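You operate a simulated robot arm through the tools that you are given. There is no shell and no other tool. Be economical: measure what you need, move in short steps, check, and stop when the job is done.

The job below is to be done with a simulated robot arm. You get a single attempt, and the scene is never put back.

## Task
Put three of the rolls from the top of the side bench on the second tier from the bottom of the wooden shelf. Fetch the blue cloth and set it on the second tier from the bottom of the wooden shelf. On the top of the side bench, set the green tub inside the grey one. Fetch the purple box and set it on the shelf under the side bench. Put two of the stem ends from the front of the grading bench in the grey tub. Close the back flap of carton c. The order is free.

The check looks at the end state, three seconds after you hand in, the way a careful person would. Anything else that was tipped, shoved, dropped, spilled or broken makes it a failure. Flat cloth is picked up by pressing the open fingertips on it (5 to 10 N) and closing them slowly along it; thin cloth reads only 2 to 8 mm in the jaws.

## Robot
A 6-joint arm with a two-finger parallel gripper on a trunk, on a base that drives. Base frame: it is fixed to the floor where the robot stands at the start and does not move with it; the origin is under the middle of the robot, x ahead of it, y to its left, z up; the surface under the hand at the start is at about z = 0.78. Readings come in m, degrees, newtons and seconds.
With the tool pointing down near the work surface it reaches from about 0.38 to 0.88 m from the robot's upright axis, wherever it stands. Its first joint turns from -115.0 to 115.0 degrees. Places, roughly: back flap of carton c [-6.8, -7.1, 0.9]; blue cloth (7x9x3 cm) [0.6, 0, 0.8]; grey tub (12x12x8 cm) [-3.8, -6.2, 0.8]; purple box (16x11x8 cm) [0.7, 2.2, 0.2]; roll (6x6x5 cm) [0.9, 0, 0.8]; second tier of the wooden shelf [1.2, -2.8, 0.6]; shelf under the side bench [0.8, 0.9, 0.2]; stem end (3x3x2 cm) [-2.2, -4, 0.7]; tub (10x10x8 cm) [0.6, 0.7, 0.8]. Payload 3.43 kg.
The tool frame sits at the grasp point between the pads (the TCP): z along the fingers, y along the line on which they close. The tips reach 0.034 m beyond it. Largest opening 0.128 m; finger width 0.024, thickness 0.012; the body of the gripper, 0.048 by 0.13 m, starts 0.096 m behind the TCP.
Orientation is that of the tool frame in the base frame, as [roll, pitch, yaw] about the fixed x, y, z axes, in that order (R = Rz(yaw) Ry(pitch) Rx(roll)). With the fingers straight down and closing along the base's y, the tool's x points along the base's -x, its y along +y and its z along -z.

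## Interface
- The arm moves only by the tool move_arm. Its arguments are lists of equal length, an entry for each row: "slide": the shift along the tool's x, y, z in cm, a list of three; "turn": the turn, a rotation vector about the tool's x, y, z in degrees, a list of three; "hand": the opening in per cent of the stroke, from 0 (shut) to 100 (fully open). In form: {"slide": [[tx, ty, tz], ...], "turn": [[wx, wy, wz], ...], "hand": [hand, ...]}. A call has 1 to 20 rows; each row shifts and turns the commanded pose from where the row before left it, along the tool's axes as they then stand. Each row takes 0.2 s and may step no farther than 0.05 m and 8.6 degrees from the row before; otherwise, or with a gripper value out of range, the whole call is refused. Where a pose cannot be reached the arm comes as near as it can. A force on the tool above 40 N (or 10 N above the force at the start of the call, whichever is more), or a blocked arm, ends the call early, and 0.2 s more pass. Each finger travels about 0.108 m/s and halts on what it meets, pressing with about 38 N; the grip force reading is that of the motor and also rises with nothing between the fingers. The clock runs only during rows and for 0.2 s after the last one: add rows that do not move to give the fingers time. The reply holds the time, the measured pose of the TCP, the force on the tool along the base axes, the opening and the grip force, in the units named above and with some noise, with the torque about the TCP (base axes, N m) and any sound that the robot's microphone picked up.
- Cameras (640 x 400 px; columns grow to the right, rows downward): "scene" is now at [0.0225, 0.2157, 1.3365]; the picture's right is [0.24, -0.97, 0.00], its down [-0.54, -0.14, -0.83] and it looks along [0.80, 0.20, -0.56] (base axes); focal length 260 px, centre (320, 200). "wrist" rides on the gripper at [0.076, -0.011, -0.16] in the tool frame; the picture's right is [0.15, 0.99, 0.00], its down [-0.88, 0.13, -0.46] and it looks along [-0.45, 0.07, 0.89] (tool axes); focal length 234 px, centre (320, 200).
- camera(camera): a new picture of that camera. No time passes.
- move_column(by): slides the trunk up (or, below 0, down) by that many m; the arm and the scene camera ride with it, the base frame stays. It gives what a move gives, with no picture.
- steer(legs): drives the robot by 1 to 6 legs, each [ahead, turn to the left] in m and degrees, along the robot's own axes; the way and the turn of a leg run together, so that a leg with both is an arc; at most 1.5 m and 180 degrees a leg. The arm and the cameras ride along, it lands a little off, and it stops where it bumps. It gives what a move gives.
- pan_tilt(pan, tilt): turns the head with the scene camera to pan (to the left, within 103 degrees either way) and tilt (down, from -29 to 69), counted from straight ahead of the robot. It gives what a move gives.
- pixel_to_xyz(camera, pixels): for up to 12 pixels [column, row] of the newest picture of that camera ("zoom" is the newest enlarged one), the place [x, y, z] in the base frame of the surface seen there, good to about 0.002 m. No time passes.
- enlarge(camera, box): a new picture of the part [left, top, right, bottom] of that camera's present view, enlarged. No time passes.
- hand_in(): hands the job in; it is judged then, once.

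Keep the steps short. Do not move on a guess: measure, check each grasp and each placing, and mend mistakes. In all there are 329 turns and 204 pictures (those below and enlarged ones count). Leave the gripper open and the arm clear of the work at the hand-in unless told otherwise, and finish with a single line.

The tools are called as a command line: name --argument value ..., lists and objects as JSON in quotes. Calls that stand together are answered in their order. move_arm: Moves the arm, as the interface text tells. Its arguments: {"type":"object","properties":{"slide":{"type":"array"},"turn":{"type":"array"},"hand":{"type":"array"}},"required":["slide","turn","hand"]} The other tools are called the same way: move_column (by) slides the trunk up or down; steer (legs) drives the base; pan_tilt (pan, tilt) turns the head that bears the scene camera; camera (camera) takes a picture; pixel_to_xyz (camera, pixels) gives the place of the surface under pixels of a picture; enlarge (camera, box) takes an enlarged picture of a part of a camera's view; hand_in () hands the job in.

At the start:

```text
t: 0.0
tcp_pos: [0.4642, 0.1246, 1.0857]
orientation: [179.9, 0.0, -180.0]
force: [0.2, -1.0, 0.4]
moment: [-0.04, -0.01, -0.01]
gripper_width: 0.1282
gripper_force: 0.0
trunk travel left (down, up): [-0.6, 0.19]
robot x, y, heading: [-0.0017, 0.0005, 0.1]
head pan, tilt: [14.2, 34.0]
```

scene: 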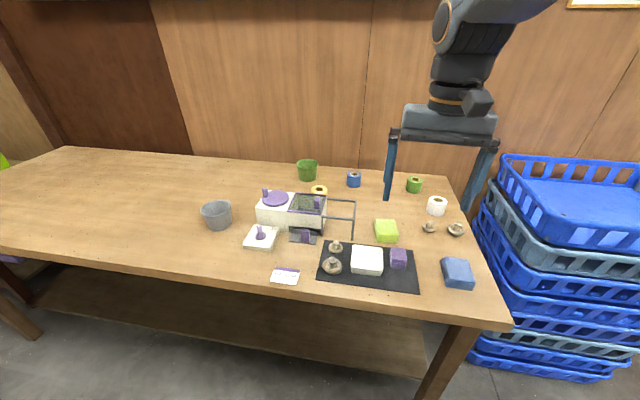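
wrist: 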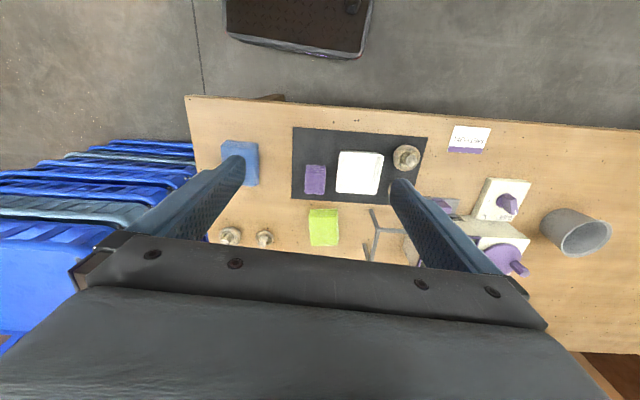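

I see the side bench ahead with rolls, two tubs, and the blue cloth at (457,272). I'll enlarge and measure the main things.

enlarge --camera "scene" --box '[180, 140, 520, 340]'

pixel_to_xyz --camera "scene" --pixels '[[457, 267], [216, 210], [307, 163], [353, 182], [414, 185], [436, 204], [319, 189], [511, 322], [200, 280], [387, 225], [30, 250], [240, 300]]'

```text
1.88 times, centred on (350, 240) of scene
```

zoom: 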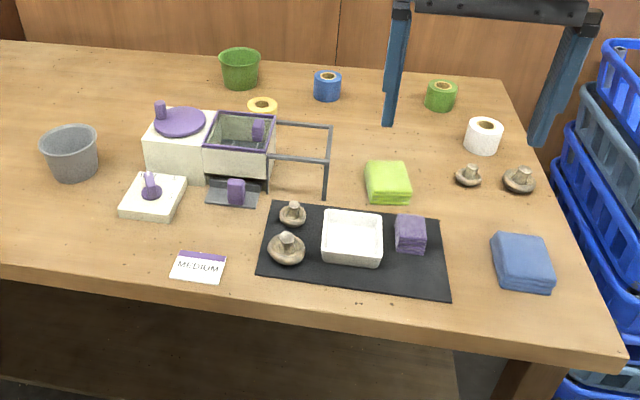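

```text
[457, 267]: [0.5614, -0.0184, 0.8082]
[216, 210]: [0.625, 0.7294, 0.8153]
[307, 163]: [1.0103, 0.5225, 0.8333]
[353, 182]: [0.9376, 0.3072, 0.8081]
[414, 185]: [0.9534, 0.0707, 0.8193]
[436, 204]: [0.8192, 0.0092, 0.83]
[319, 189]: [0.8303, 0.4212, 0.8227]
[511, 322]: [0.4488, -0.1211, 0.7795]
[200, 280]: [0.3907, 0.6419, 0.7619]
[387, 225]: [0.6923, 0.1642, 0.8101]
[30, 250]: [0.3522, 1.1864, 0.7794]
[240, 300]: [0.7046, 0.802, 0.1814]
```

Rolls at ~(0.95,0.31), (0.96,0.07), (0.83,0.01), (0.83,0.42). Now look right towards the wooden shelf.

pan_tilt --pan -70 --tilt 15

camera --camera "scene"

```text
t: 1.6
tcp_pos: [0.4645, 0.1255, 1.087]
orientation: [180.0, 0.1, 179.9]
force: [-0.1, 0.6, -0.2]
moment: [0.0, -0.01, -0.01]
gripper_width: 0.128
gripper_force: 0.0
trunk travel left (down, up): [-0.6, 0.19]
robot x, y, heading: [-0.0016, -0.0021, -0.3]
head pan, tilt: [-70.0, 15.0]
```

```text
200 pictures are left
```

scene: 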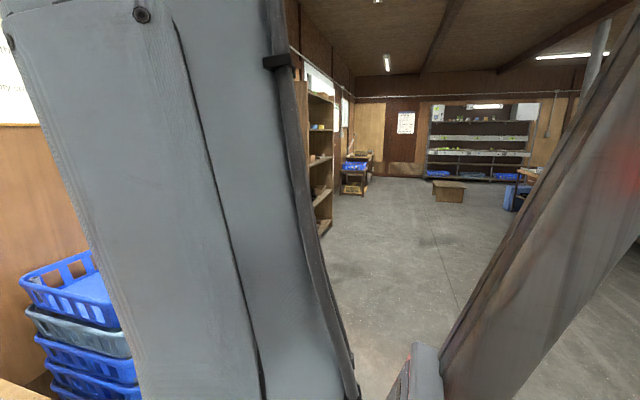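

The shelf stands along the same wall, opening towards -x. I'll look further right and left for surroundings.

enlarge --camera "scene" --box '[280, 50, 440, 250]'

pixel_to_xyz --camera "scene" --pixels '[[320, 125], [315, 163], [320, 195], [325, 228], [335, 100], [320, 93], [420, 260], [90, 280]]'

pan_tilt --pan -103 --tilt 20

camera --camera "scene"

pan_tilt --pan 75 --tilt 35

camera --camera "scene"

```text
2.00 times, centred on (360, 150) of scene
```

zoom: 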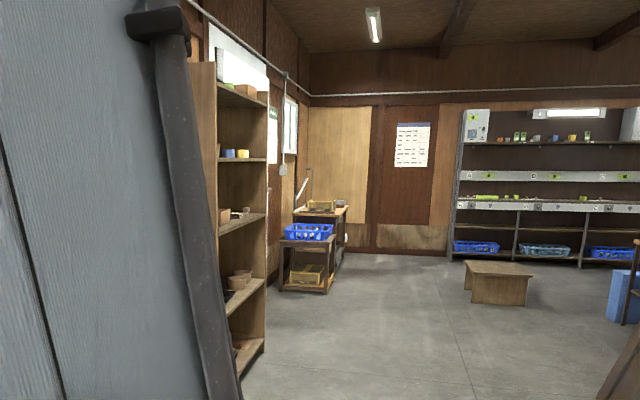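

```text
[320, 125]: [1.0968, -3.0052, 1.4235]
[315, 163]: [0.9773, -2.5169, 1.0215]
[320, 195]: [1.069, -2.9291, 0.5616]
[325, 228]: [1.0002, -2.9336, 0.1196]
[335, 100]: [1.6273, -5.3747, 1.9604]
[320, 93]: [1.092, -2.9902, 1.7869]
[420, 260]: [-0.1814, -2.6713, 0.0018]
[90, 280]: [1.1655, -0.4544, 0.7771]
```

```text
t: 2.6
tcp_pos: [0.4634, 0.1264, 1.0848]
orientation: [179.9, 0.0, 180.0]
force: [-0.2, 0.2, 0.5]
moment: [0.01, 0.01, -0.01]
gripper_width: 0.1279
gripper_force: 0.1
trunk travel left (down, up): [-0.6, 0.19]
robot x, y, heading: [0.0007, -0.0005, 0.1]
head pan, tilt: [-103.0, 20.0]
```

```text
198 pictures are left
```

scene: 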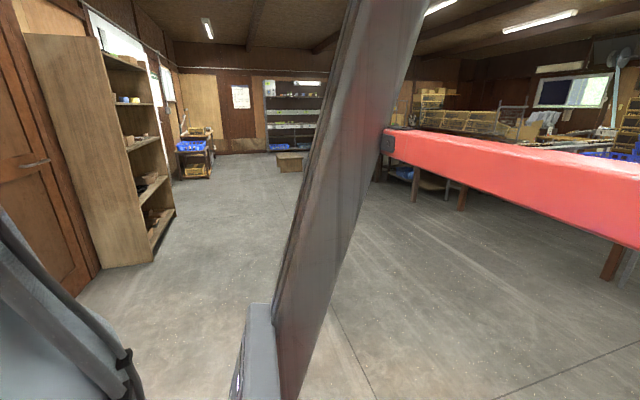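

```text
t: 5.2
tcp_pos: [0.4629, 0.1253, 1.0853]
orientation: [-180.0, -0.1, -180.0]
force: [0.3, 0.3, 0.4]
moment: [-0.01, 0.0, -0.01]
gripper_width: 0.1282
gripper_force: 0.0
trunk travel left (down, up): [-0.6, 0.19]
robot x, y, heading: [0.0003, -0.0013, 0.1]
head pan, tilt: [75.0, 35.0]
```

```text
197 pictures are left
```

scene: 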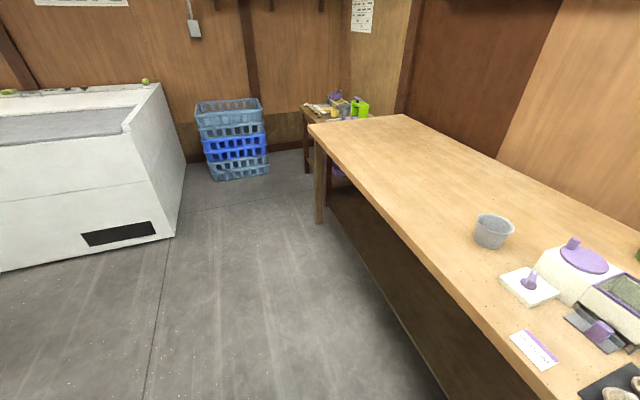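

Now drive ahead a little so all rolls are within reach, and look down at the bench.

steer --legs '[[0.12, 0]]'

pan_tilt --pan 0 --tilt 38

camera --camera "scene"

camera --camera "wrist"

```text
t: 6.5
tcp_pos: [0.5811, 0.1255, 1.0853]
orientation: [180.0, 0.1, 180.0]
force: [-0.4, -0.3, 0.3]
moment: [-0.03, 0.02, 0.01]
gripper_width: 0.1281
gripper_force: 0.1
trunk travel left (down, up): [-0.6, 0.19]
robot x, y, heading: [0.1208, 0.0011, 0.0]
head pan, tilt: [75.0, 35.0]
```

```text
t: 7.9
tcp_pos: [0.5824, 0.1263, 1.0854]
orientation: [-180.0, 0.0, -179.9]
force: [0.2, -0.1, -0.6]
moment: [0.0, 0.03, 0.02]
gripper_width: 0.1282
gripper_force: 0.0
trunk travel left (down, up): [-0.6, 0.19]
robot x, y, heading: [0.1175, -0.0009, -0.1]
head pan, tilt: [0.0, 38.0]
```

```text
196 pictures are left
```

scene: 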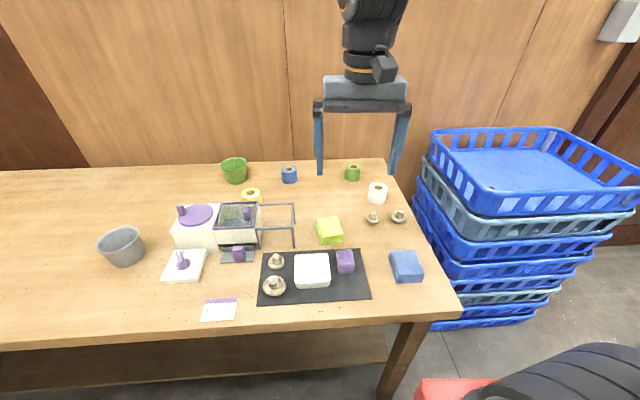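

```text
195 pictures are left
```

wrist: 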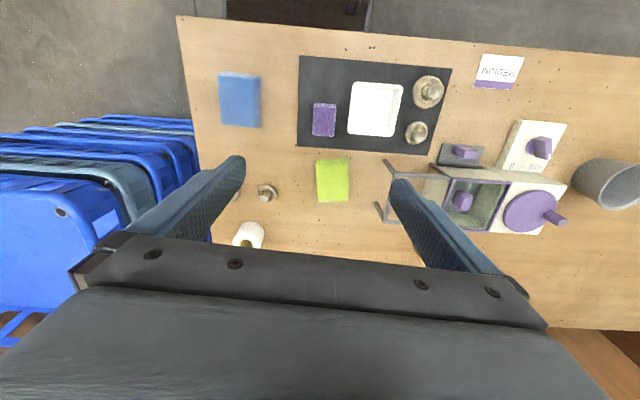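

Enlarge the rolls and measure their outlines.

enlarge --camera "scene" --box '[220, 140, 420, 265]'

```text
3.20 times, centred on (320, 202) of scene
```

zoom: 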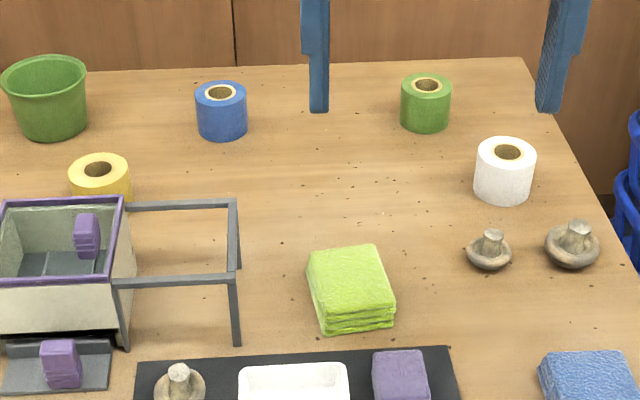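

pixel_to_xyz --camera "zoom" --pixels '[[483, 158], [530, 165], [506, 143], [505, 168], [405, 88], [447, 91], [427, 76], [426, 101], [200, 95], [243, 97], [220, 83], [220, 107]]'

```text
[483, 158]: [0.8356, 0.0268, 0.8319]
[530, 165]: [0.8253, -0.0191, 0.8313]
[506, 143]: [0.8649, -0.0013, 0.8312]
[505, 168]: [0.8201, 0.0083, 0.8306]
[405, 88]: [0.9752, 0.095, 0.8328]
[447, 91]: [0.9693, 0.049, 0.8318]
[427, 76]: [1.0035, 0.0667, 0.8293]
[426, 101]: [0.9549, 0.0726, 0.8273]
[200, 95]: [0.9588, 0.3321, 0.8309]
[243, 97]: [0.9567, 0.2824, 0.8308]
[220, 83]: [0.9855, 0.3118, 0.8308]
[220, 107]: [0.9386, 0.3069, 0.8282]
```

White roll centre ≈ (0.842, 0.004), top z 0.83, bench 0.78. To place under a shelf tier I'll grip with the tool tilted 45° forward. Tilt first.

move_arm --slide '[[0, 0, 0], [0, 0, 0], [0, 0, 0], [0, 0, 0], [0, 0, 0], [0, 0, 0]]' --turn '[[0, -7.5, 0], [0, -7.5, 0], [0, -7.5, 0], [0, -7.5, 0], [0, -7.5, 0], [0, -7.5, 0]]' --hand '[100, 100, 100, 100, 100, 100]'

move_arm --slide '[[-1.26, -1.74, 3.99], [-1.26, -1.74, 3.99], [-1.26, -1.74, 3.99], [-1.26, -1.74, 3.99], [-1.26, -1.74, 3.99], [-1.26, -1.74, 3.99], [-1.26, -1.74, 3.99], [0, 0, 0]]' --turn '[[0, 0, 0], [0, 0, 0], [0, 0, 0], [0, 0, 0], [0, 0, 0], [0, 0, 0], [0, 0, 0], [0, 0, 0]]' --hand '[100, 100, 100, 100, 100, 100, 100, 100]'

camera --camera "scene"

camera --camera "wrist"

```text
t: 9.3
tcp_pos: [0.5819, 0.1253, 1.0855]
orientation: [179.9, 45.1, 180.0]
force: [-0.6, 0.2, 0.0]
moment: [0.02, 0.04, 0.03]
gripper_width: 0.128
gripper_force: 0.1
trunk travel left (down, up): [-0.6, 0.19]
robot x, y, heading: [0.1197, -0.002, -0.2]
head pan, tilt: [0.0, 38.0]
```

```text
t: 11.1
tcp_pos: [0.8266, 0.0136, 0.9493]
orientation: [-177.7, 42.6, -179.8]
force: [-0.6, 0.3, 0.1]
moment: [0.01, 0.0, 0.01]
gripper_width: 0.1281
gripper_force: 0.0
out of reach, approached as far as the arm can: row 7
trunk travel left (down, up): [-0.6, 0.19]
robot x, y, heading: [0.1188, -0.0032, 0.3]
head pan, tilt: [0.0, 38.0]
```

```text
193 pictures are left
```

scene: 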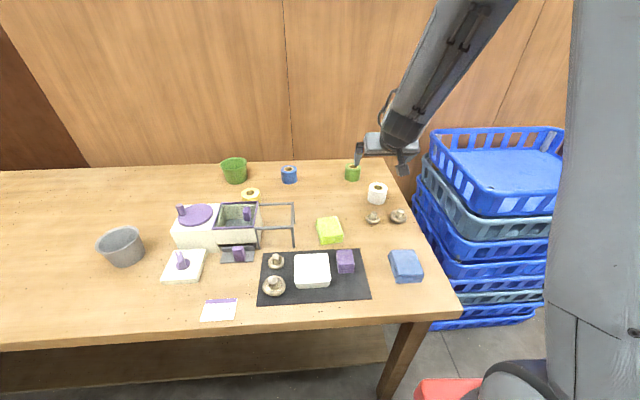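

```text
192 pictures are left
```

wrist: 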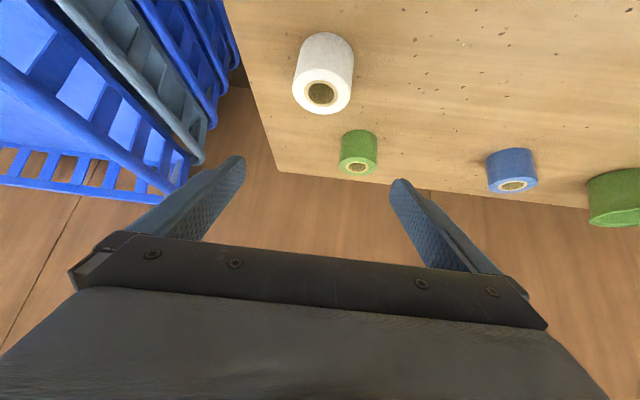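

The arm hit its reach limit at this height. I'll lower the trunk 0.07 and correct the pose.

move_column --by -0.07

move_arm --slide '[[-0.5, -0.5, 0.5], [-0.6, -0.5, 0.6], [0, 0, 0]]' --turn '[[-1.5, -1.2, 0], [-0.8, -1.2, 0], [0, 0, 0]]' --hand '[100, 100, 100]'

camera --camera "wrist"

```text
t: 12.2
tcp_pos: [0.8458, 0.0149, 0.8785]
orientation: [-177.7, 42.7, -179.9]
force: [0.0, 0.4, 0.0]
moment: [0.0, 0.03, 0.0]
gripper_width: 0.128
gripper_force: 0.0
trunk travel left (down, up): [-0.53, 0.26]
robot x, y, heading: [0.1198, 0.0007, 0.1]
head pan, tilt: [0.0, 38.0]
```

```text
t: 13.0
tcp_pos: [0.8456, 0.0027, 0.8716]
orientation: [-177.4, 41.4, -179.7]
force: [-0.2, -0.2, -0.7]
moment: [-0.04, -0.01, -0.01]
gripper_width: 0.1282
gripper_force: 0.0
out of reach, approached as far as the arm can: row 2
trunk travel left (down, up): [-0.53, 0.26]
robot x, y, heading: [0.1199, 0.0001, 0.3]
head pan, tilt: [0.0, 38.0]
```

```text
191 pictures are left
```

wrist: 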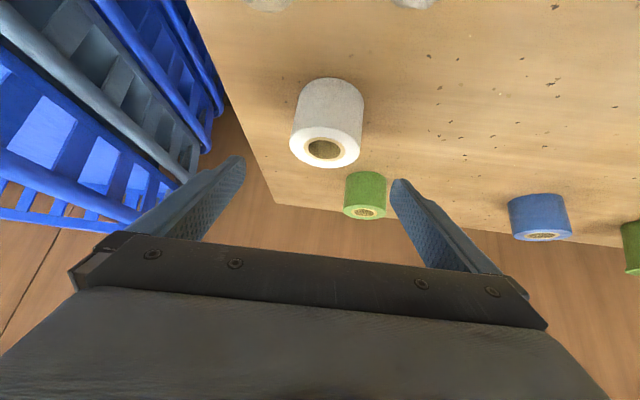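

Still at the reach limit. Look at the base's clearance to the bench.

pan_tilt --pan 0 --tilt 69

camera --camera "scene"

```text
t: 14.0
tcp_pos: [0.8459, 0.0041, 0.8723]
orientation: [-177.5, 41.4, -179.7]
force: [-0.1, -1.0, 1.3]
moment: [0.0, 0.01, -0.01]
gripper_width: 0.1279
gripper_force: 0.1
trunk travel left (down, up): [-0.53, 0.26]
robot x, y, heading: [0.1214, 0.0007, 0.2]
head pan, tilt: [0.0, 68.8]
```

```text
190 pictures are left
```

scene: 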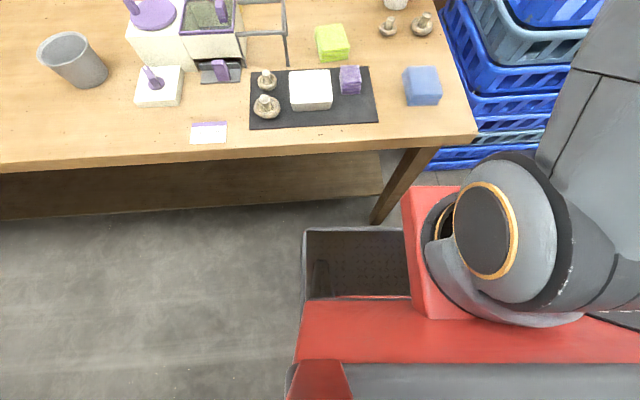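

The robot has a tray on its front. Measure it and the bench edge.

pixel_to_xyz --camera "scene" --pixels '[[355, 230], [306, 232], [408, 240], [355, 262], [355, 296], [350, 325], [440, 145], [380, 222], [410, 195], [330, 380], [380, 262], [420, 310]]'

enlarge --camera "scene" --box '[270, 200, 450, 330]'

```text
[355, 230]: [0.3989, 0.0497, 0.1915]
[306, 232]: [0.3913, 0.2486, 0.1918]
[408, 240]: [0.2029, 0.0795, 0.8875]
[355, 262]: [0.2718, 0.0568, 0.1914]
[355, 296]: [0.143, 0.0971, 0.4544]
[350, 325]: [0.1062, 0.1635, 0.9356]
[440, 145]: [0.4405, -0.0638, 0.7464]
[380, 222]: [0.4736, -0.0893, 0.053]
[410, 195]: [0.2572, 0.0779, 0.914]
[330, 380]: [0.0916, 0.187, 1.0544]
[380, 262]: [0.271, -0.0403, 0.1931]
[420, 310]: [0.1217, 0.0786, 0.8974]
```

```text
3.08 times, centred on (360, 265) of scene
```

zoom: 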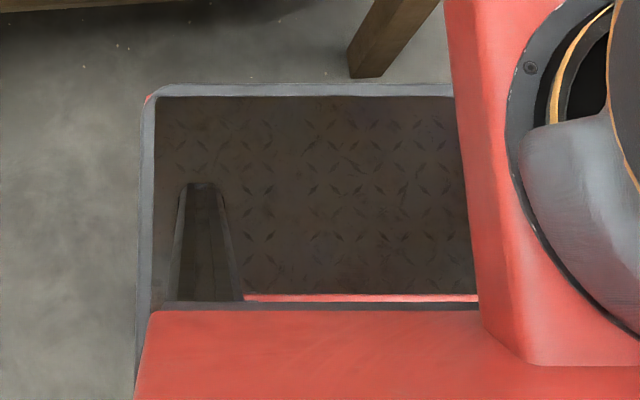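

The TCP is in fact already over the roll (0.846, 0.004). I lower the trunk 0.055 to straddle the roll.

move_column --by -0.055

camera --camera "wrist"

```text
t: 14.9
tcp_pos: [0.8605, 0.0031, 0.817]
orientation: [-177.4, 41.3, -179.7]
force: [0.7, 0.3, 0.2]
moment: [0.02, 0.02, -0.03]
gripper_width: 0.1278
gripper_force: 0.1
trunk travel left (down, up): [-0.475, 0.315]
robot x, y, heading: [0.1195, 0.0021, 0.0]
head pan, tilt: [0.0, 68.8]
```

```text
188 pictures are left
```

wrist: 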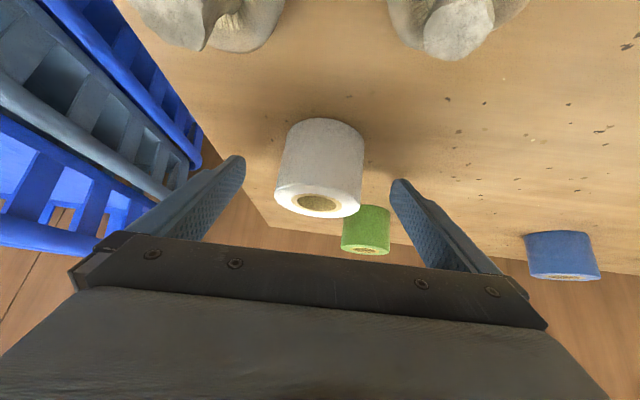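

Shift back 1.8 cm to centre on the roll, then close.

move_arm --slide '[[1.35, 0, -1.2], [0, 0, 0], [0, 0, 0], [0, 0, 0], [0, 0, 0], [0, 0, 0]]' --turn '[[0, 0, 0], [0, 0, 0], [0, 0, 0], [0, 0, 0], [0, 0, 0], [0, 0, 0]]' --hand '[100, 100, 60, 30, 30, 30]'

camera --camera "wrist"

```text
t: 16.3
tcp_pos: [0.8427, 0.0023, 0.8167]
orientation: [-177.5, 41.5, -179.7]
force: [0.0, 0.1, 3.3]
moment: [0.08, -0.03, -0.02]
gripper_width: 0.0589
gripper_force: 37.3
trunk travel left (down, up): [-0.475, 0.315]
robot x, y, heading: [0.1212, 0.001, 0.1]
head pan, tilt: [0.0, 68.8]
```

```text
187 pictures are left
```

wrist: 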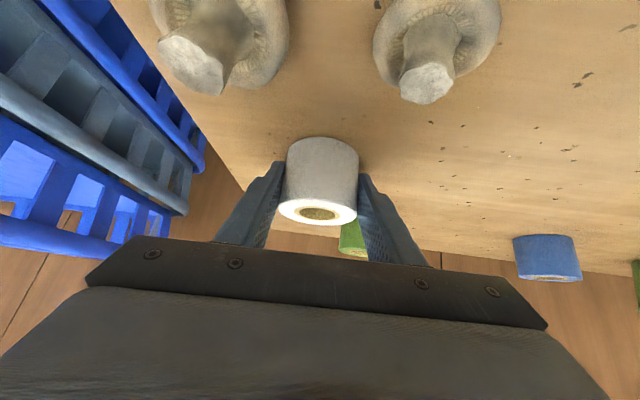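

Gripped (0.059, 37 N). Lift with the trunk and back off.

move_column --by 0.15

steer --legs '[[-0.5, 0], [0, -90]]'

pan_tilt --pan 20 --tilt 25

camera --camera "scene"

```text
t: 18.1
tcp_pos: [0.8437, 0.0037, 0.9673]
orientation: [-177.4, 41.5, -179.6]
force: [0.0, 0.8, -0.1]
moment: [-0.03, 0.0, -0.01]
gripper_width: 0.0591
gripper_force: 38.2
trunk travel left (down, up): [-0.625, 0.165]
robot x, y, heading: [0.1194, -0.0018, -0.1]
head pan, tilt: [0.0, 68.8]
```

```text
t: 24.8
tcp_pos: [-0.3623, -0.7246, 0.9674]
orientation: [-177.4, 41.4, 90.6]
force: [0.4, -0.3, -1.0]
moment: [-0.01, 0.05, 0.03]
gripper_width: 0.0586
gripper_force: 38.1
trunk travel left (down, up): [-0.625, 0.165]
robot x, y, heading: [-0.3704, -0.0001, -89.8]
head pan, tilt: [0.0, 68.8]
```

```text
t: 25.9
tcp_pos: [-0.3617, -0.7243, 0.9666]
orientation: [-177.4, 41.3, 90.6]
force: [-0.8, -0.2, -1.0]
moment: [-0.01, 0.03, 0.02]
gripper_width: 0.0585
gripper_force: 37.7
trunk travel left (down, up): [-0.625, 0.165]
robot x, y, heading: [-0.3657, 0.001, -89.7]
head pan, tilt: [20.0, 25.0]
```

```text
186 pictures are left
```

scene: 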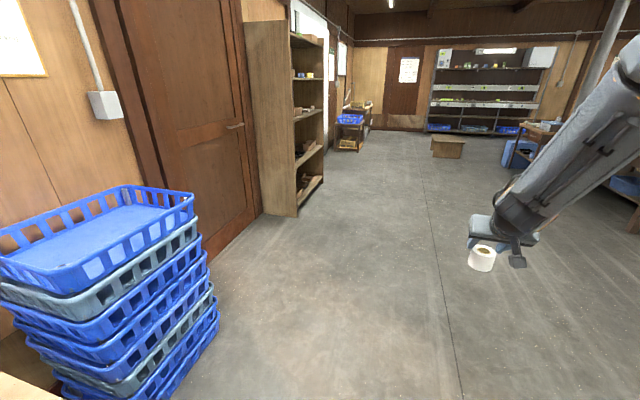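

Floor is clear. Drive 2.85 m along the room and turn to face the shelf.

steer --legs '[[1.4, 0], [1.4, 0], [0, 90]]'

pan_tilt --pan 0 --tilt 25

camera --camera "scene"

```text
t: 43.4
tcp_pos: [0.4245, -2.806, 0.9676]
orientation: [-177.3, 41.4, -177.3]
force: [0.3, 1.1, -0.8]
moment: [-0.02, 0.02, -0.01]
gripper_width: 0.0584
gripper_force: 38.1
trunk travel left (down, up): [-0.625, 0.165]
robot x, y, heading: [-0.2974, -2.8398, 2.4]
head pan, tilt: [20.0, 25.0]
```

```text
t: 44.3
tcp_pos: [0.4244, -2.8069, 0.9668]
orientation: [-177.4, 41.4, -177.4]
force: [0.0, 0.0, -0.8]
moment: [0.02, 0.0, 0.03]
gripper_width: 0.059
gripper_force: 37.6
trunk travel left (down, up): [-0.625, 0.165]
robot x, y, heading: [-0.2982, -2.8402, 2.2]
head pan, tilt: [0.0, 25.0]
```

```text
185 pictures are left
```

scene: 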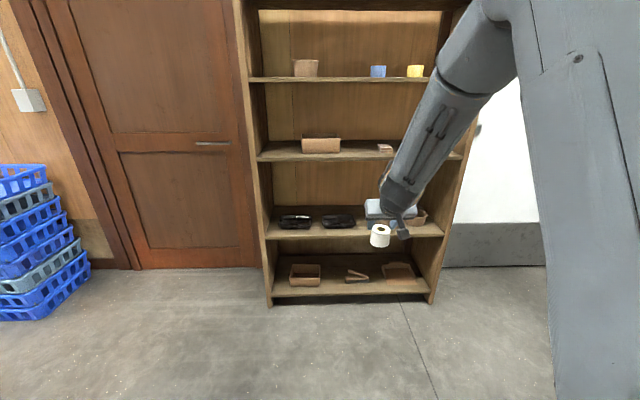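

Enlarge the second tier and measure it.

enlarge --camera "scene" --box '[250, 140, 460, 300]'

pixel_to_xyz --camera "scene" --pixels '[[320, 234], [275, 232], [295, 222], [338, 221], [373, 208], [420, 215], [317, 209], [320, 158], [438, 231], [320, 292], [355, 222], [255, 160]]'

```text
2.50 times, centred on (355, 220) of scene
```

zoom: 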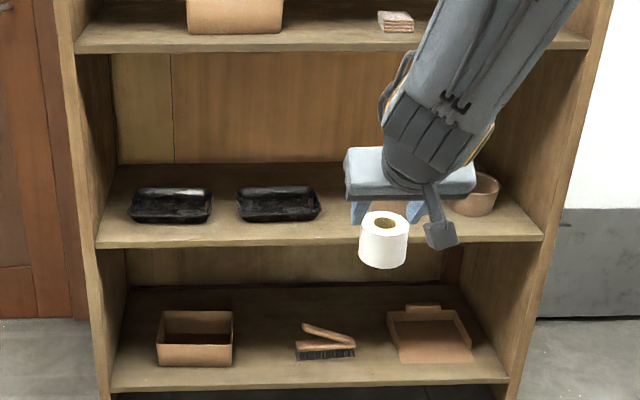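

```text
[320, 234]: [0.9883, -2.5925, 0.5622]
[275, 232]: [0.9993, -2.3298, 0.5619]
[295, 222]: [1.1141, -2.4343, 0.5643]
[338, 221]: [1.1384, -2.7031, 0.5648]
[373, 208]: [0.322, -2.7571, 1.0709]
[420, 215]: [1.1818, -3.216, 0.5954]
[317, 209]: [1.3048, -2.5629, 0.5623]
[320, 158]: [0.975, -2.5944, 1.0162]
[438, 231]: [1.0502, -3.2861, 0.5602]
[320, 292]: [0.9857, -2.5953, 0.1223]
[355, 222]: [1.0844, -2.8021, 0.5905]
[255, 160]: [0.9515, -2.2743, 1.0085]
```

camera --camera "wrist"

steer --legs '[[0.3, 0]]'

camera --camera "scene"

camera --camera "wrist"

```text
183 pictures are left
```

wrist: 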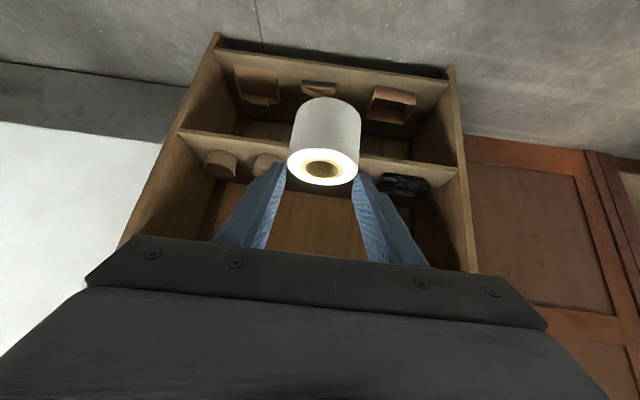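

```text
t: 46.3
tcp_pos: [0.722, -2.7922, 0.9673]
orientation: [-177.4, 41.4, -177.3]
force: [-0.2, 1.1, -1.4]
moment: [0.02, 0.02, -0.01]
gripper_width: 0.0587
gripper_force: 37.8
trunk travel left (down, up): [-0.625, 0.165]
robot x, y, heading: [-0.0002, -2.8261, 2.6]
head pan, tilt: [0.0, 25.0]
```

```text
182 pictures are left
```

scene: 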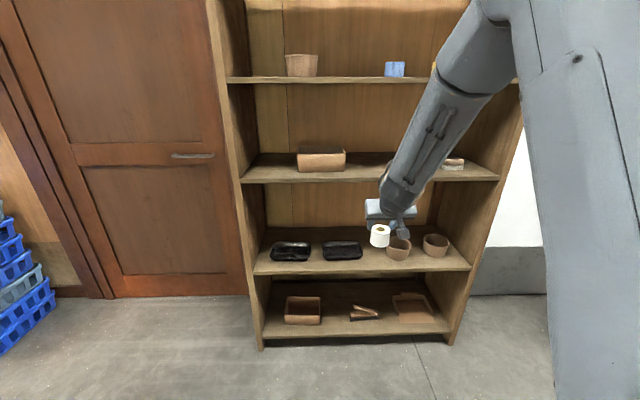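

```text
181 pictures are left
```

wrist: 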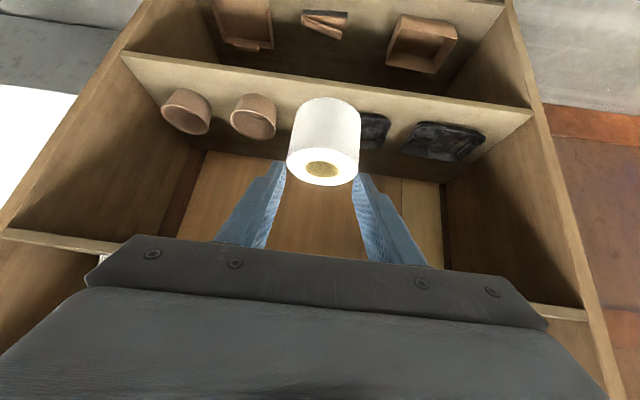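

Two trays and two pots stand on the tier. Measure them.

enlarge --camera "scene" --box '[240, 210, 480, 290]'

pixel_to_xyz --camera "scene" --pixels '[[272, 258], [310, 258], [324, 258], [360, 256], [290, 243], [342, 242], [398, 259], [388, 252], [435, 255], [424, 244], [320, 271], [460, 266]]'

pixel_to_xyz --camera "scene" --pixels '[[450, 240], [410, 240], [420, 256], [370, 252], [316, 247], [260, 268], [410, 268], [262, 180], [490, 180]]'

```text
2.67 times, centred on (360, 250) of scene
```

zoom: 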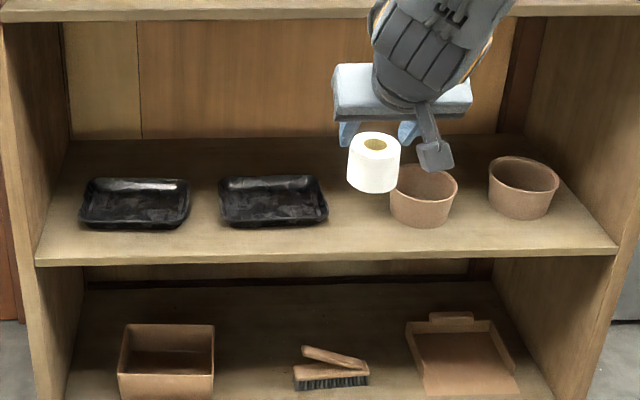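

```text
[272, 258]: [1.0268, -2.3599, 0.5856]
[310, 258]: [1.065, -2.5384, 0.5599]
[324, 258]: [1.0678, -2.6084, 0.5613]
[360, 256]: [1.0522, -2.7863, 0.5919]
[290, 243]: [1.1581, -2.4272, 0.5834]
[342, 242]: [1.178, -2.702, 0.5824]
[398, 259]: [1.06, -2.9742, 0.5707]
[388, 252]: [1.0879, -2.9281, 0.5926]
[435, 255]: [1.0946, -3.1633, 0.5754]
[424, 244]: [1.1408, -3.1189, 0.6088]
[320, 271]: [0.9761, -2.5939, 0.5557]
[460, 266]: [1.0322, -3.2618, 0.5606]
```

```text
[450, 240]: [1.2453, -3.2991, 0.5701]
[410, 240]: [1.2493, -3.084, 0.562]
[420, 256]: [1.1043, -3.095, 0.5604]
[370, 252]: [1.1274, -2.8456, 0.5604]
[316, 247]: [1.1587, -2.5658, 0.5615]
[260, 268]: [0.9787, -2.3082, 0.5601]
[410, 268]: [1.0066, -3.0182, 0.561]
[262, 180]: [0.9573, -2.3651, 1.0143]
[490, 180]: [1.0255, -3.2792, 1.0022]
```

Gap between the right tray (edge y≈-2.79) and the left pot (y≈-2.925), centre y -2.857: the white roll goes there at x≈1.15. Shift sideways, lower the trunk, then edge forward.

move_arm --slide '[[0, -4.2, 0], [0, -4.2, 0], [0, 0, 0]]' --turn '[[0, 0, 0], [0, 0, 0], [0, 0, 0]]' --hand '[30, 30, 30]'

move_column --by -0.325

steer --legs '[[0.2, 0]]'

camera --camera "scene"

camera --camera "wrist"

```text
t: 47.1
tcp_pos: [0.7225, -2.8368, 0.9679]
orientation: [-176.8, 41.3, -177.3]
force: [0.3, 0.1, -0.9]
moment: [-0.01, -0.02, 0.02]
gripper_width: 0.0592
gripper_force: 37.8
out of reach, approached as far as the arm can: row 2
trunk travel left (down, up): [-0.625, 0.165]
robot x, y, heading: [-0.0015, -2.8277, 2.6]
head pan, tilt: [0.0, 25.0]
```

```text
t: 50.3
tcp_pos: [0.8064, -2.83, 0.6447]
orientation: [-176.8, 41.1, -177.5]
force: [-0.5, -0.7, -1.6]
moment: [0.04, -0.02, 0.01]
gripper_width: 0.0589
gripper_force: 37.6
trunk travel left (down, up): [-0.3, 0.49]
robot x, y, heading: [-0.0059, -2.8284, 2.4]
head pan, tilt: [0.0, 25.0]
```

```text
t: 51.9
tcp_pos: [1.0082, -2.8233, 0.6441]
orientation: [-176.8, 41.3, -177.4]
force: [0.0, -0.5, -0.9]
moment: [0.0, -0.01, 0.01]
gripper_width: 0.0588
gripper_force: 38.8
trunk travel left (down, up): [-0.3, 0.49]
robot x, y, heading: [0.1974, -2.8166, 2.4]
head pan, tilt: [0.0, 25.0]
```

```text
179 pictures are left
```

scene: 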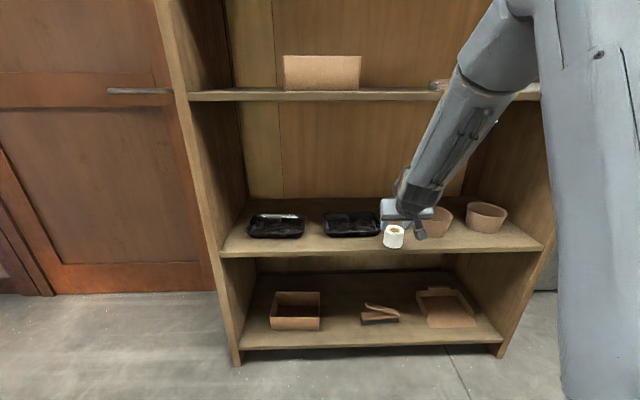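

```text
178 pictures are left
```

wrist: 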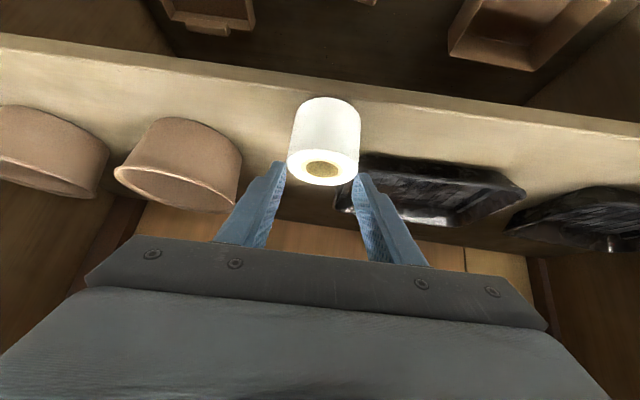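

pixel_to_xyz --camera "wrist" --pixels '[[338, 205], [368, 170], [238, 165], [225, 205], [260, 130], [270, 160]]'

pixel_to_xyz --camera "scene" --pixels '[[377, 235], [372, 215], [427, 233], [300, 240], [324, 236], [345, 257], [390, 254]]'

```text
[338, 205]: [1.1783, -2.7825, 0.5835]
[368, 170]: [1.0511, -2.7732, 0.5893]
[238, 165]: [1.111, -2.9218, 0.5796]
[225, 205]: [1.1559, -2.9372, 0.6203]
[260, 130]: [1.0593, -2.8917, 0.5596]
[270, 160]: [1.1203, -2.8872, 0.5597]
```

```text
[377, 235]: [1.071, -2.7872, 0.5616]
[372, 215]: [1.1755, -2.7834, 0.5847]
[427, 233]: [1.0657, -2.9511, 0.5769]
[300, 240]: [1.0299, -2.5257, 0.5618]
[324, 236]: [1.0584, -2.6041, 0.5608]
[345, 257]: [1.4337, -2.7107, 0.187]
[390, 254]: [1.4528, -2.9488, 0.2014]
```

Gap centre y≈-2.852. Slide sideways 3.5 cm.

move_arm --slide '[[0, -3.5, 0], [0, 0, 0]]' --turn '[[0, 0, 0], [0, 0, 0]]' --hand '[30, 30]'

steer --legs '[[0.14, 0]]'

camera --camera "wrist"

```text
t: 52.5
tcp_pos: [1.007, -2.8364, 0.6459]
orientation: [-176.3, 41.0, -177.5]
force: [0.1, -0.4, -1.2]
moment: [-0.01, 0.03, 0.01]
gripper_width: 0.0586
gripper_force: 38.3
out of reach, approached as far as the arm can: row 1
trunk travel left (down, up): [-0.3, 0.49]
robot x, y, heading: [0.1962, -2.8177, 2.6]
head pan, tilt: [0.0, 25.0]
```

```text
t: 53.8
tcp_pos: [1.1497, -2.8328, 0.6452]
orientation: [-176.1, 40.9, -177.6]
force: [0.2, 0.0, -1.8]
moment: [0.0, 0.0, 0.0]
gripper_width: 0.0588
gripper_force: 38.1
trunk travel left (down, up): [-0.3, 0.49]
robot x, y, heading: [0.3409, -2.8113, 2.0]
head pan, tilt: [0.0, 25.0]
```

```text
177 pictures are left
```

wrist: 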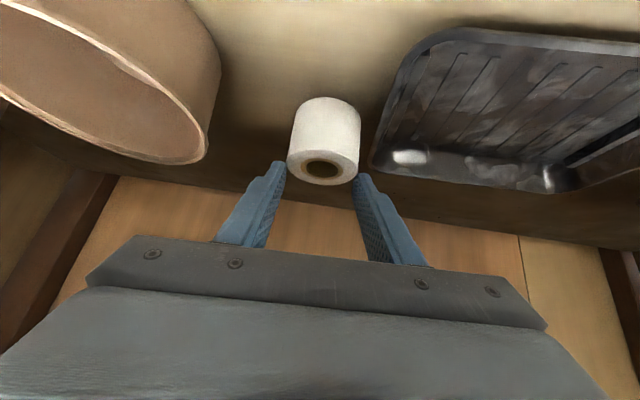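

Turn the base 1.5° right to shift the roll to the gap centre, then lower to 0.60.

steer --legs '[[0, -1.5]]'

move_column --by -0.04

camera --camera "wrist"

camera --camera "scene"

```text
t: 54.6
tcp_pos: [1.1482, -2.8546, 0.6449]
orientation: [-176.2, 40.9, -179.3]
force: [0.2, -0.2, -0.4]
moment: [0.02, -0.01, 0.0]
gripper_width: 0.0585
gripper_force: 38.0
trunk travel left (down, up): [-0.3, 0.49]
robot x, y, heading: [0.3464, -2.8089, 0.6]
head pan, tilt: [0.0, 25.0]
```

```text
t: 55.4
tcp_pos: [1.1485, -2.8531, 0.607]
orientation: [-176.0, 41.1, -179.2]
force: [11.1, -0.4, 27.2]
moment: [0.76, -0.78, -0.24]
gripper_width: 0.059
gripper_force: 38.0
trunk travel left (down, up): [-0.26, 0.53]
robot x, y, heading: [0.3418, -2.8098, 0.8]
head pan, tilt: [0.0, 25.0]
```

```text
176 pictures are left
```

wrist: 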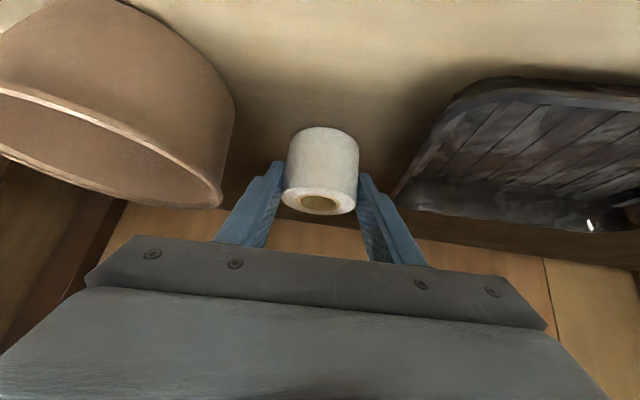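

```text
175 pictures are left
```

scene: 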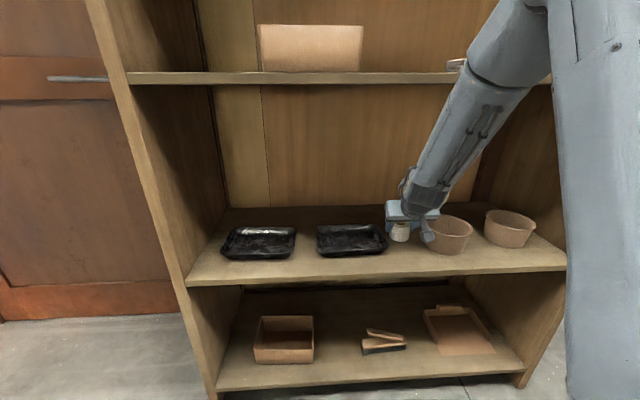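

Contact with the board (27 N). Open to about 0.083 m only, since neighbours are close.

move_arm --slide '[[0, 0, 0], [0, 0, 0], [0, 0, 0]]' --turn '[[0, 0, 0], [0, 0, 0], [0, 0, 0]]' --hand '[65, 65, 65]'

camera --camera "wrist"

```text
t: 56.2
tcp_pos: [1.1471, -2.8546, 0.6037]
orientation: [-175.9, 40.9, -179.2]
force: [-0.8, -0.4, -0.1]
moment: [0.04, -0.01, -0.02]
gripper_width: 0.0832
gripper_force: 0.1
trunk travel left (down, up): [-0.26, 0.53]
robot x, y, heading: [0.3425, -2.8103, 0.5]
head pan, tilt: [0.0, 25.0]
```

```text
174 pictures are left
```

wrist: 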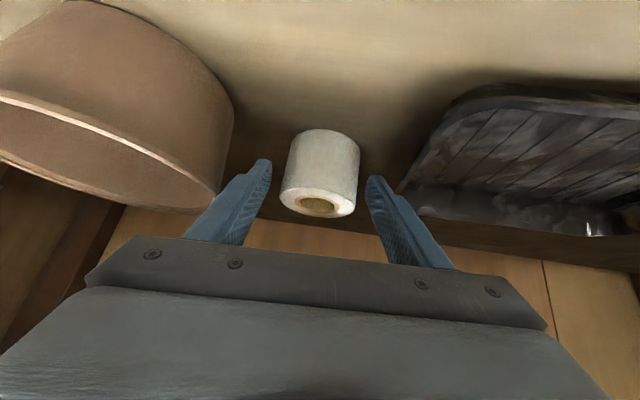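

Free and upright. Raise and back out.

move_column --by 0.08

steer --legs '[[-0.65, 0]]'

camera --camera "scene"

```text
t: 57.4
tcp_pos: [1.1484, -2.8528, 0.6847]
orientation: [-176.1, 40.8, -179.2]
force: [-0.1, 0.2, 0.3]
moment: [0.02, -0.02, 0.02]
gripper_width: 0.083
gripper_force: 0.1
trunk travel left (down, up): [-0.34, 0.45]
robot x, y, heading: [0.3409, -2.8097, 0.6]
head pan, tilt: [0.0, 25.0]
```

```text
t: 61.0
tcp_pos: [0.5071, -2.87, 0.6856]
orientation: [-175.9, 40.9, 179.9]
force: [-0.7, 0.4, -0.4]
moment: [0.01, 0.0, 0.02]
gripper_width: 0.0831
gripper_force: 0.1
trunk travel left (down, up): [-0.34, 0.45]
robot x, y, heading: [-0.3001, -2.8125, -0.3]
head pan, tilt: [0.0, 25.0]
```

```text
173 pictures are left
```

scene: 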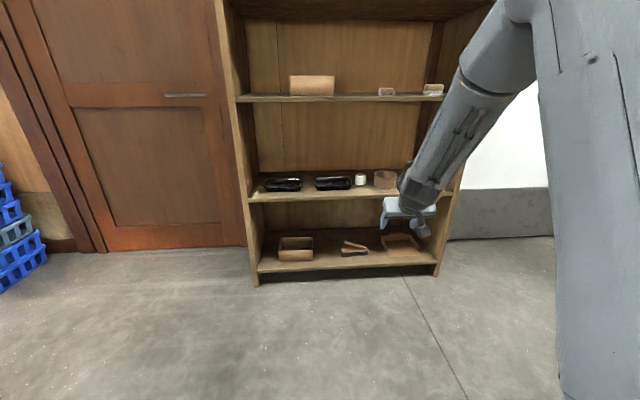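

White roll stands on the tier. Raise the trunk and return to the bench.

move_column --by 0.265

steer --legs '[[0, 90], [1.44, 0], [1.44, 0], [0, -90]]'

pan_tilt --pan 0 --tilt 38

camera --camera "scene"

```text
t: 63.7
tcp_pos: [0.5073, -2.869, 0.949]
orientation: [-175.9, 40.9, 179.9]
force: [-1.0, -0.7, 1.2]
moment: [0.03, 0.0, 0.01]
gripper_width: 0.0832
gripper_force: 0.0
trunk travel left (down, up): [-0.605, 0.185]
robot x, y, heading: [-0.3003, -2.8159, -0.3]
head pan, tilt: [0.0, 25.0]
```

```text
t: 85.1
tcp_pos: [0.5945, -0.0813, 0.9508]
orientation: [-176.0, 40.8, 175.7]
force: [0.2, -0.8, -0.8]
moment: [0.01, -0.01, 0.02]
gripper_width: 0.0829
gripper_force: 0.0
trunk travel left (down, up): [-0.605, 0.185]
robot x, y, heading: [-0.2084, 0.0296, -4.0]
head pan, tilt: [0.0, 25.0]
```

```text
t: 85.8
tcp_pos: [0.5944, -0.0829, 0.9502]
orientation: [-176.0, 40.9, 175.7]
force: [0.2, 0.4, 0.6]
moment: [0.03, 0.01, -0.02]
gripper_width: 0.0832
gripper_force: 0.1
trunk travel left (down, up): [-0.605, 0.185]
robot x, y, heading: [-0.207, 0.0283, -4.3]
head pan, tilt: [0.0, 38.0]
```

```text
172 pictures are left
```

scene: 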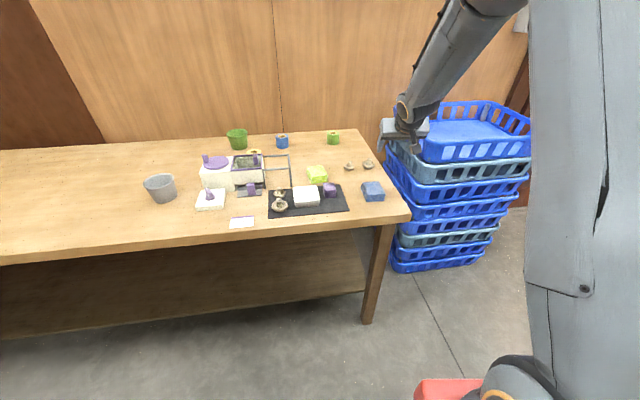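

Measure the lower shelf's front edge so I know how close the base can come.

pixel_to_xyz --camera "scene" --pixels '[[60, 333], [180, 318], [340, 289], [180, 310], [365, 318], [385, 230], [100, 258]]'

```text
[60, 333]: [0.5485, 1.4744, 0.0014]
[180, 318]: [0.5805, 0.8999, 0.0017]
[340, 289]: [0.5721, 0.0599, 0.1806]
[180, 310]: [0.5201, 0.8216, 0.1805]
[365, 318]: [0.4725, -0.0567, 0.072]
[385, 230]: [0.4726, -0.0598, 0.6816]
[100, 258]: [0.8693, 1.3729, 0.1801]
```

Lower shelf front is at x≈0.52–0.57, leg at y -0.09..-0.04. I'll raise a bit and reposition the base to about (0.12, 0.27).

move_column --by 0.1

steer --legs '[[0, 40], [0.4, 0], [0, -34]]'

camera --camera "scene"

camera --camera "wrist"

```text
t: 87.2
tcp_pos: [0.595, -0.0816, 1.0492]
orientation: [-176.1, 40.8, 175.7]
force: [0.8, -0.3, -0.4]
moment: [0.01, -0.02, -0.02]
gripper_width: 0.0834
gripper_force: 0.2
trunk travel left (down, up): [-0.705, 0.085]
robot x, y, heading: [-0.2065, 0.0288, -4.3]
head pan, tilt: [0.0, 38.0]
```

```text
t: 93.1
tcp_pos: [0.9265, 0.2319, 1.0506]
orientation: [-176.0, 40.8, -178.0]
force: [0.8, -0.1, 0.3]
moment: [0.01, 0.0, 0.03]
gripper_width: 0.083
gripper_force: 0.1
trunk travel left (down, up): [-0.705, 0.085]
robot x, y, heading: [0.1182, 0.2612, 1.7]
head pan, tilt: [0.0, 38.0]
```

```text
171 pictures are left
```

scene: 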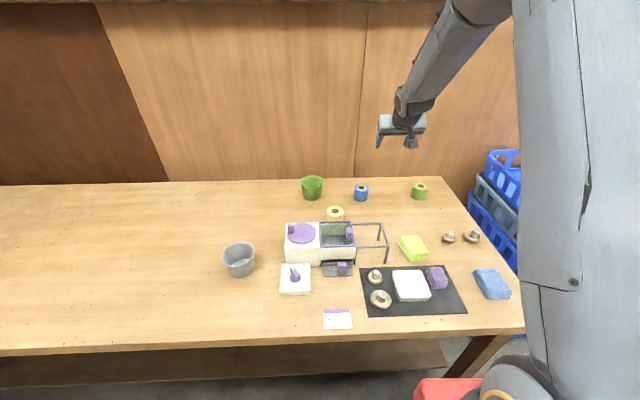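

```text
170 pictures are left
```

wrist: 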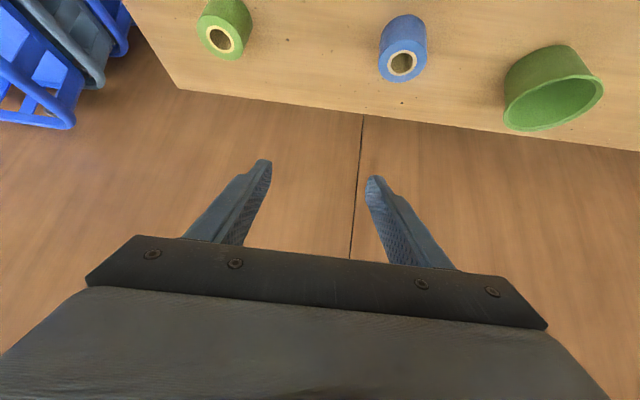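

Drive 5 cm forward, open the fingers fully and lower to z≈0.88.

steer --legs '[[0.05, 0]]'

move_column --by -0.165

move_arm --slide '[[0, 3.5, 0], [0, 3.5, 0], [0, 0, 0]]' --turn '[[0, 0, 0], [0, 0, 0], [0, 0, 0]]' --hand '[100, 100, 100]'

camera --camera "wrist"

```text
t: 94.0
tcp_pos: [0.9749, 0.2346, 1.0494]
orientation: [-176.0, 40.9, -177.9]
force: [-0.1, 0.4, 0.2]
moment: [-0.03, 0.04, 0.0]
gripper_width: 0.0834
gripper_force: 0.1
trunk travel left (down, up): [-0.705, 0.085]
robot x, y, heading: [0.1695, 0.2579, 2.0]
head pan, tilt: [0.0, 38.0]
```

```text
t: 95.9
tcp_pos: [0.9765, 0.2345, 0.8844]
orientation: [-176.1, 40.8, -178.0]
force: [-0.3, -0.1, 0.5]
moment: [0.0, 0.0, -0.03]
gripper_width: 0.0831
gripper_force: 0.1
trunk travel left (down, up): [-0.54, 0.25]
robot x, y, heading: [0.1687, 0.2571, 1.9]
head pan, tilt: [0.0, 38.0]
```

```text
t: 96.7
tcp_pos: [0.9753, 0.3059, 0.8792]
orientation: [-176.0, 40.9, -178.0]
force: [0.4, 0.2, -0.4]
moment: [-0.01, -0.03, -0.01]
gripper_width: 0.1281
gripper_force: 0.1
trunk travel left (down, up): [-0.54, 0.25]
robot x, y, heading: [0.1715, 0.2589, 1.7]
head pan, tilt: [0.0, 38.0]
```

```text
169 pictures are left
```

wrist: 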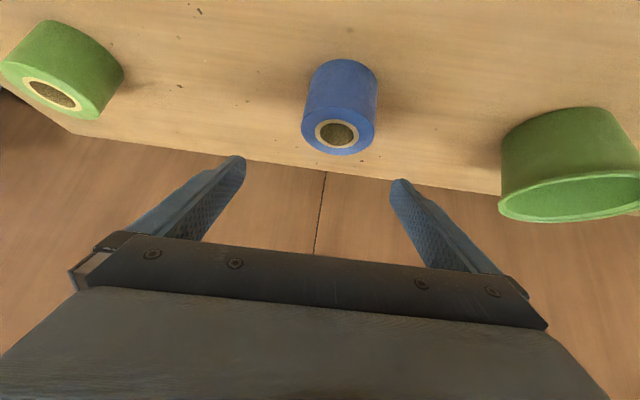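

Correct the 4° roll error and measure the blue roll in this view.

pixel_to_xyz --camera "wrist" --pixels '[[316, 130], [372, 130], [338, 153], [340, 118]]'

move_arm --slide '[[0, 0, 0], [0, 0, 0]]' --turn '[[-4, 0, 0], [0, 0, 0]]' --hand '[100, 100]'

camera --camera "wrist"

```text
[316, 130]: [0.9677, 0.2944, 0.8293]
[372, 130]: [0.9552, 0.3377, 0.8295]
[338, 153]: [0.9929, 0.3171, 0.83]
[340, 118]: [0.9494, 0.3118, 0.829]
```

```text
t: 97.3
tcp_pos: [0.9745, 0.3054, 0.8783]
orientation: [-177.9, 40.3, -177.8]
force: [0.3, 0.3, -0.5]
moment: [0.0, 0.0, -0.02]
gripper_width: 0.128
gripper_force: 0.0
out of reach, approached as far as the arm can: row 1
trunk travel left (down, up): [-0.54, 0.25]
robot x, y, heading: [0.1651, 0.2601, 1.8]
head pan, tilt: [0.0, 38.0]
```

```text
168 pictures are left
```

wrist: 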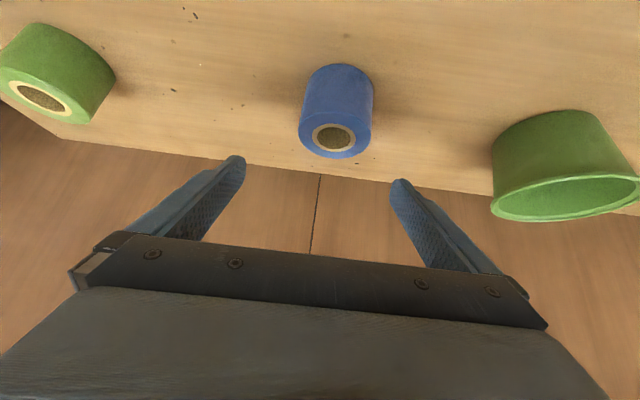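

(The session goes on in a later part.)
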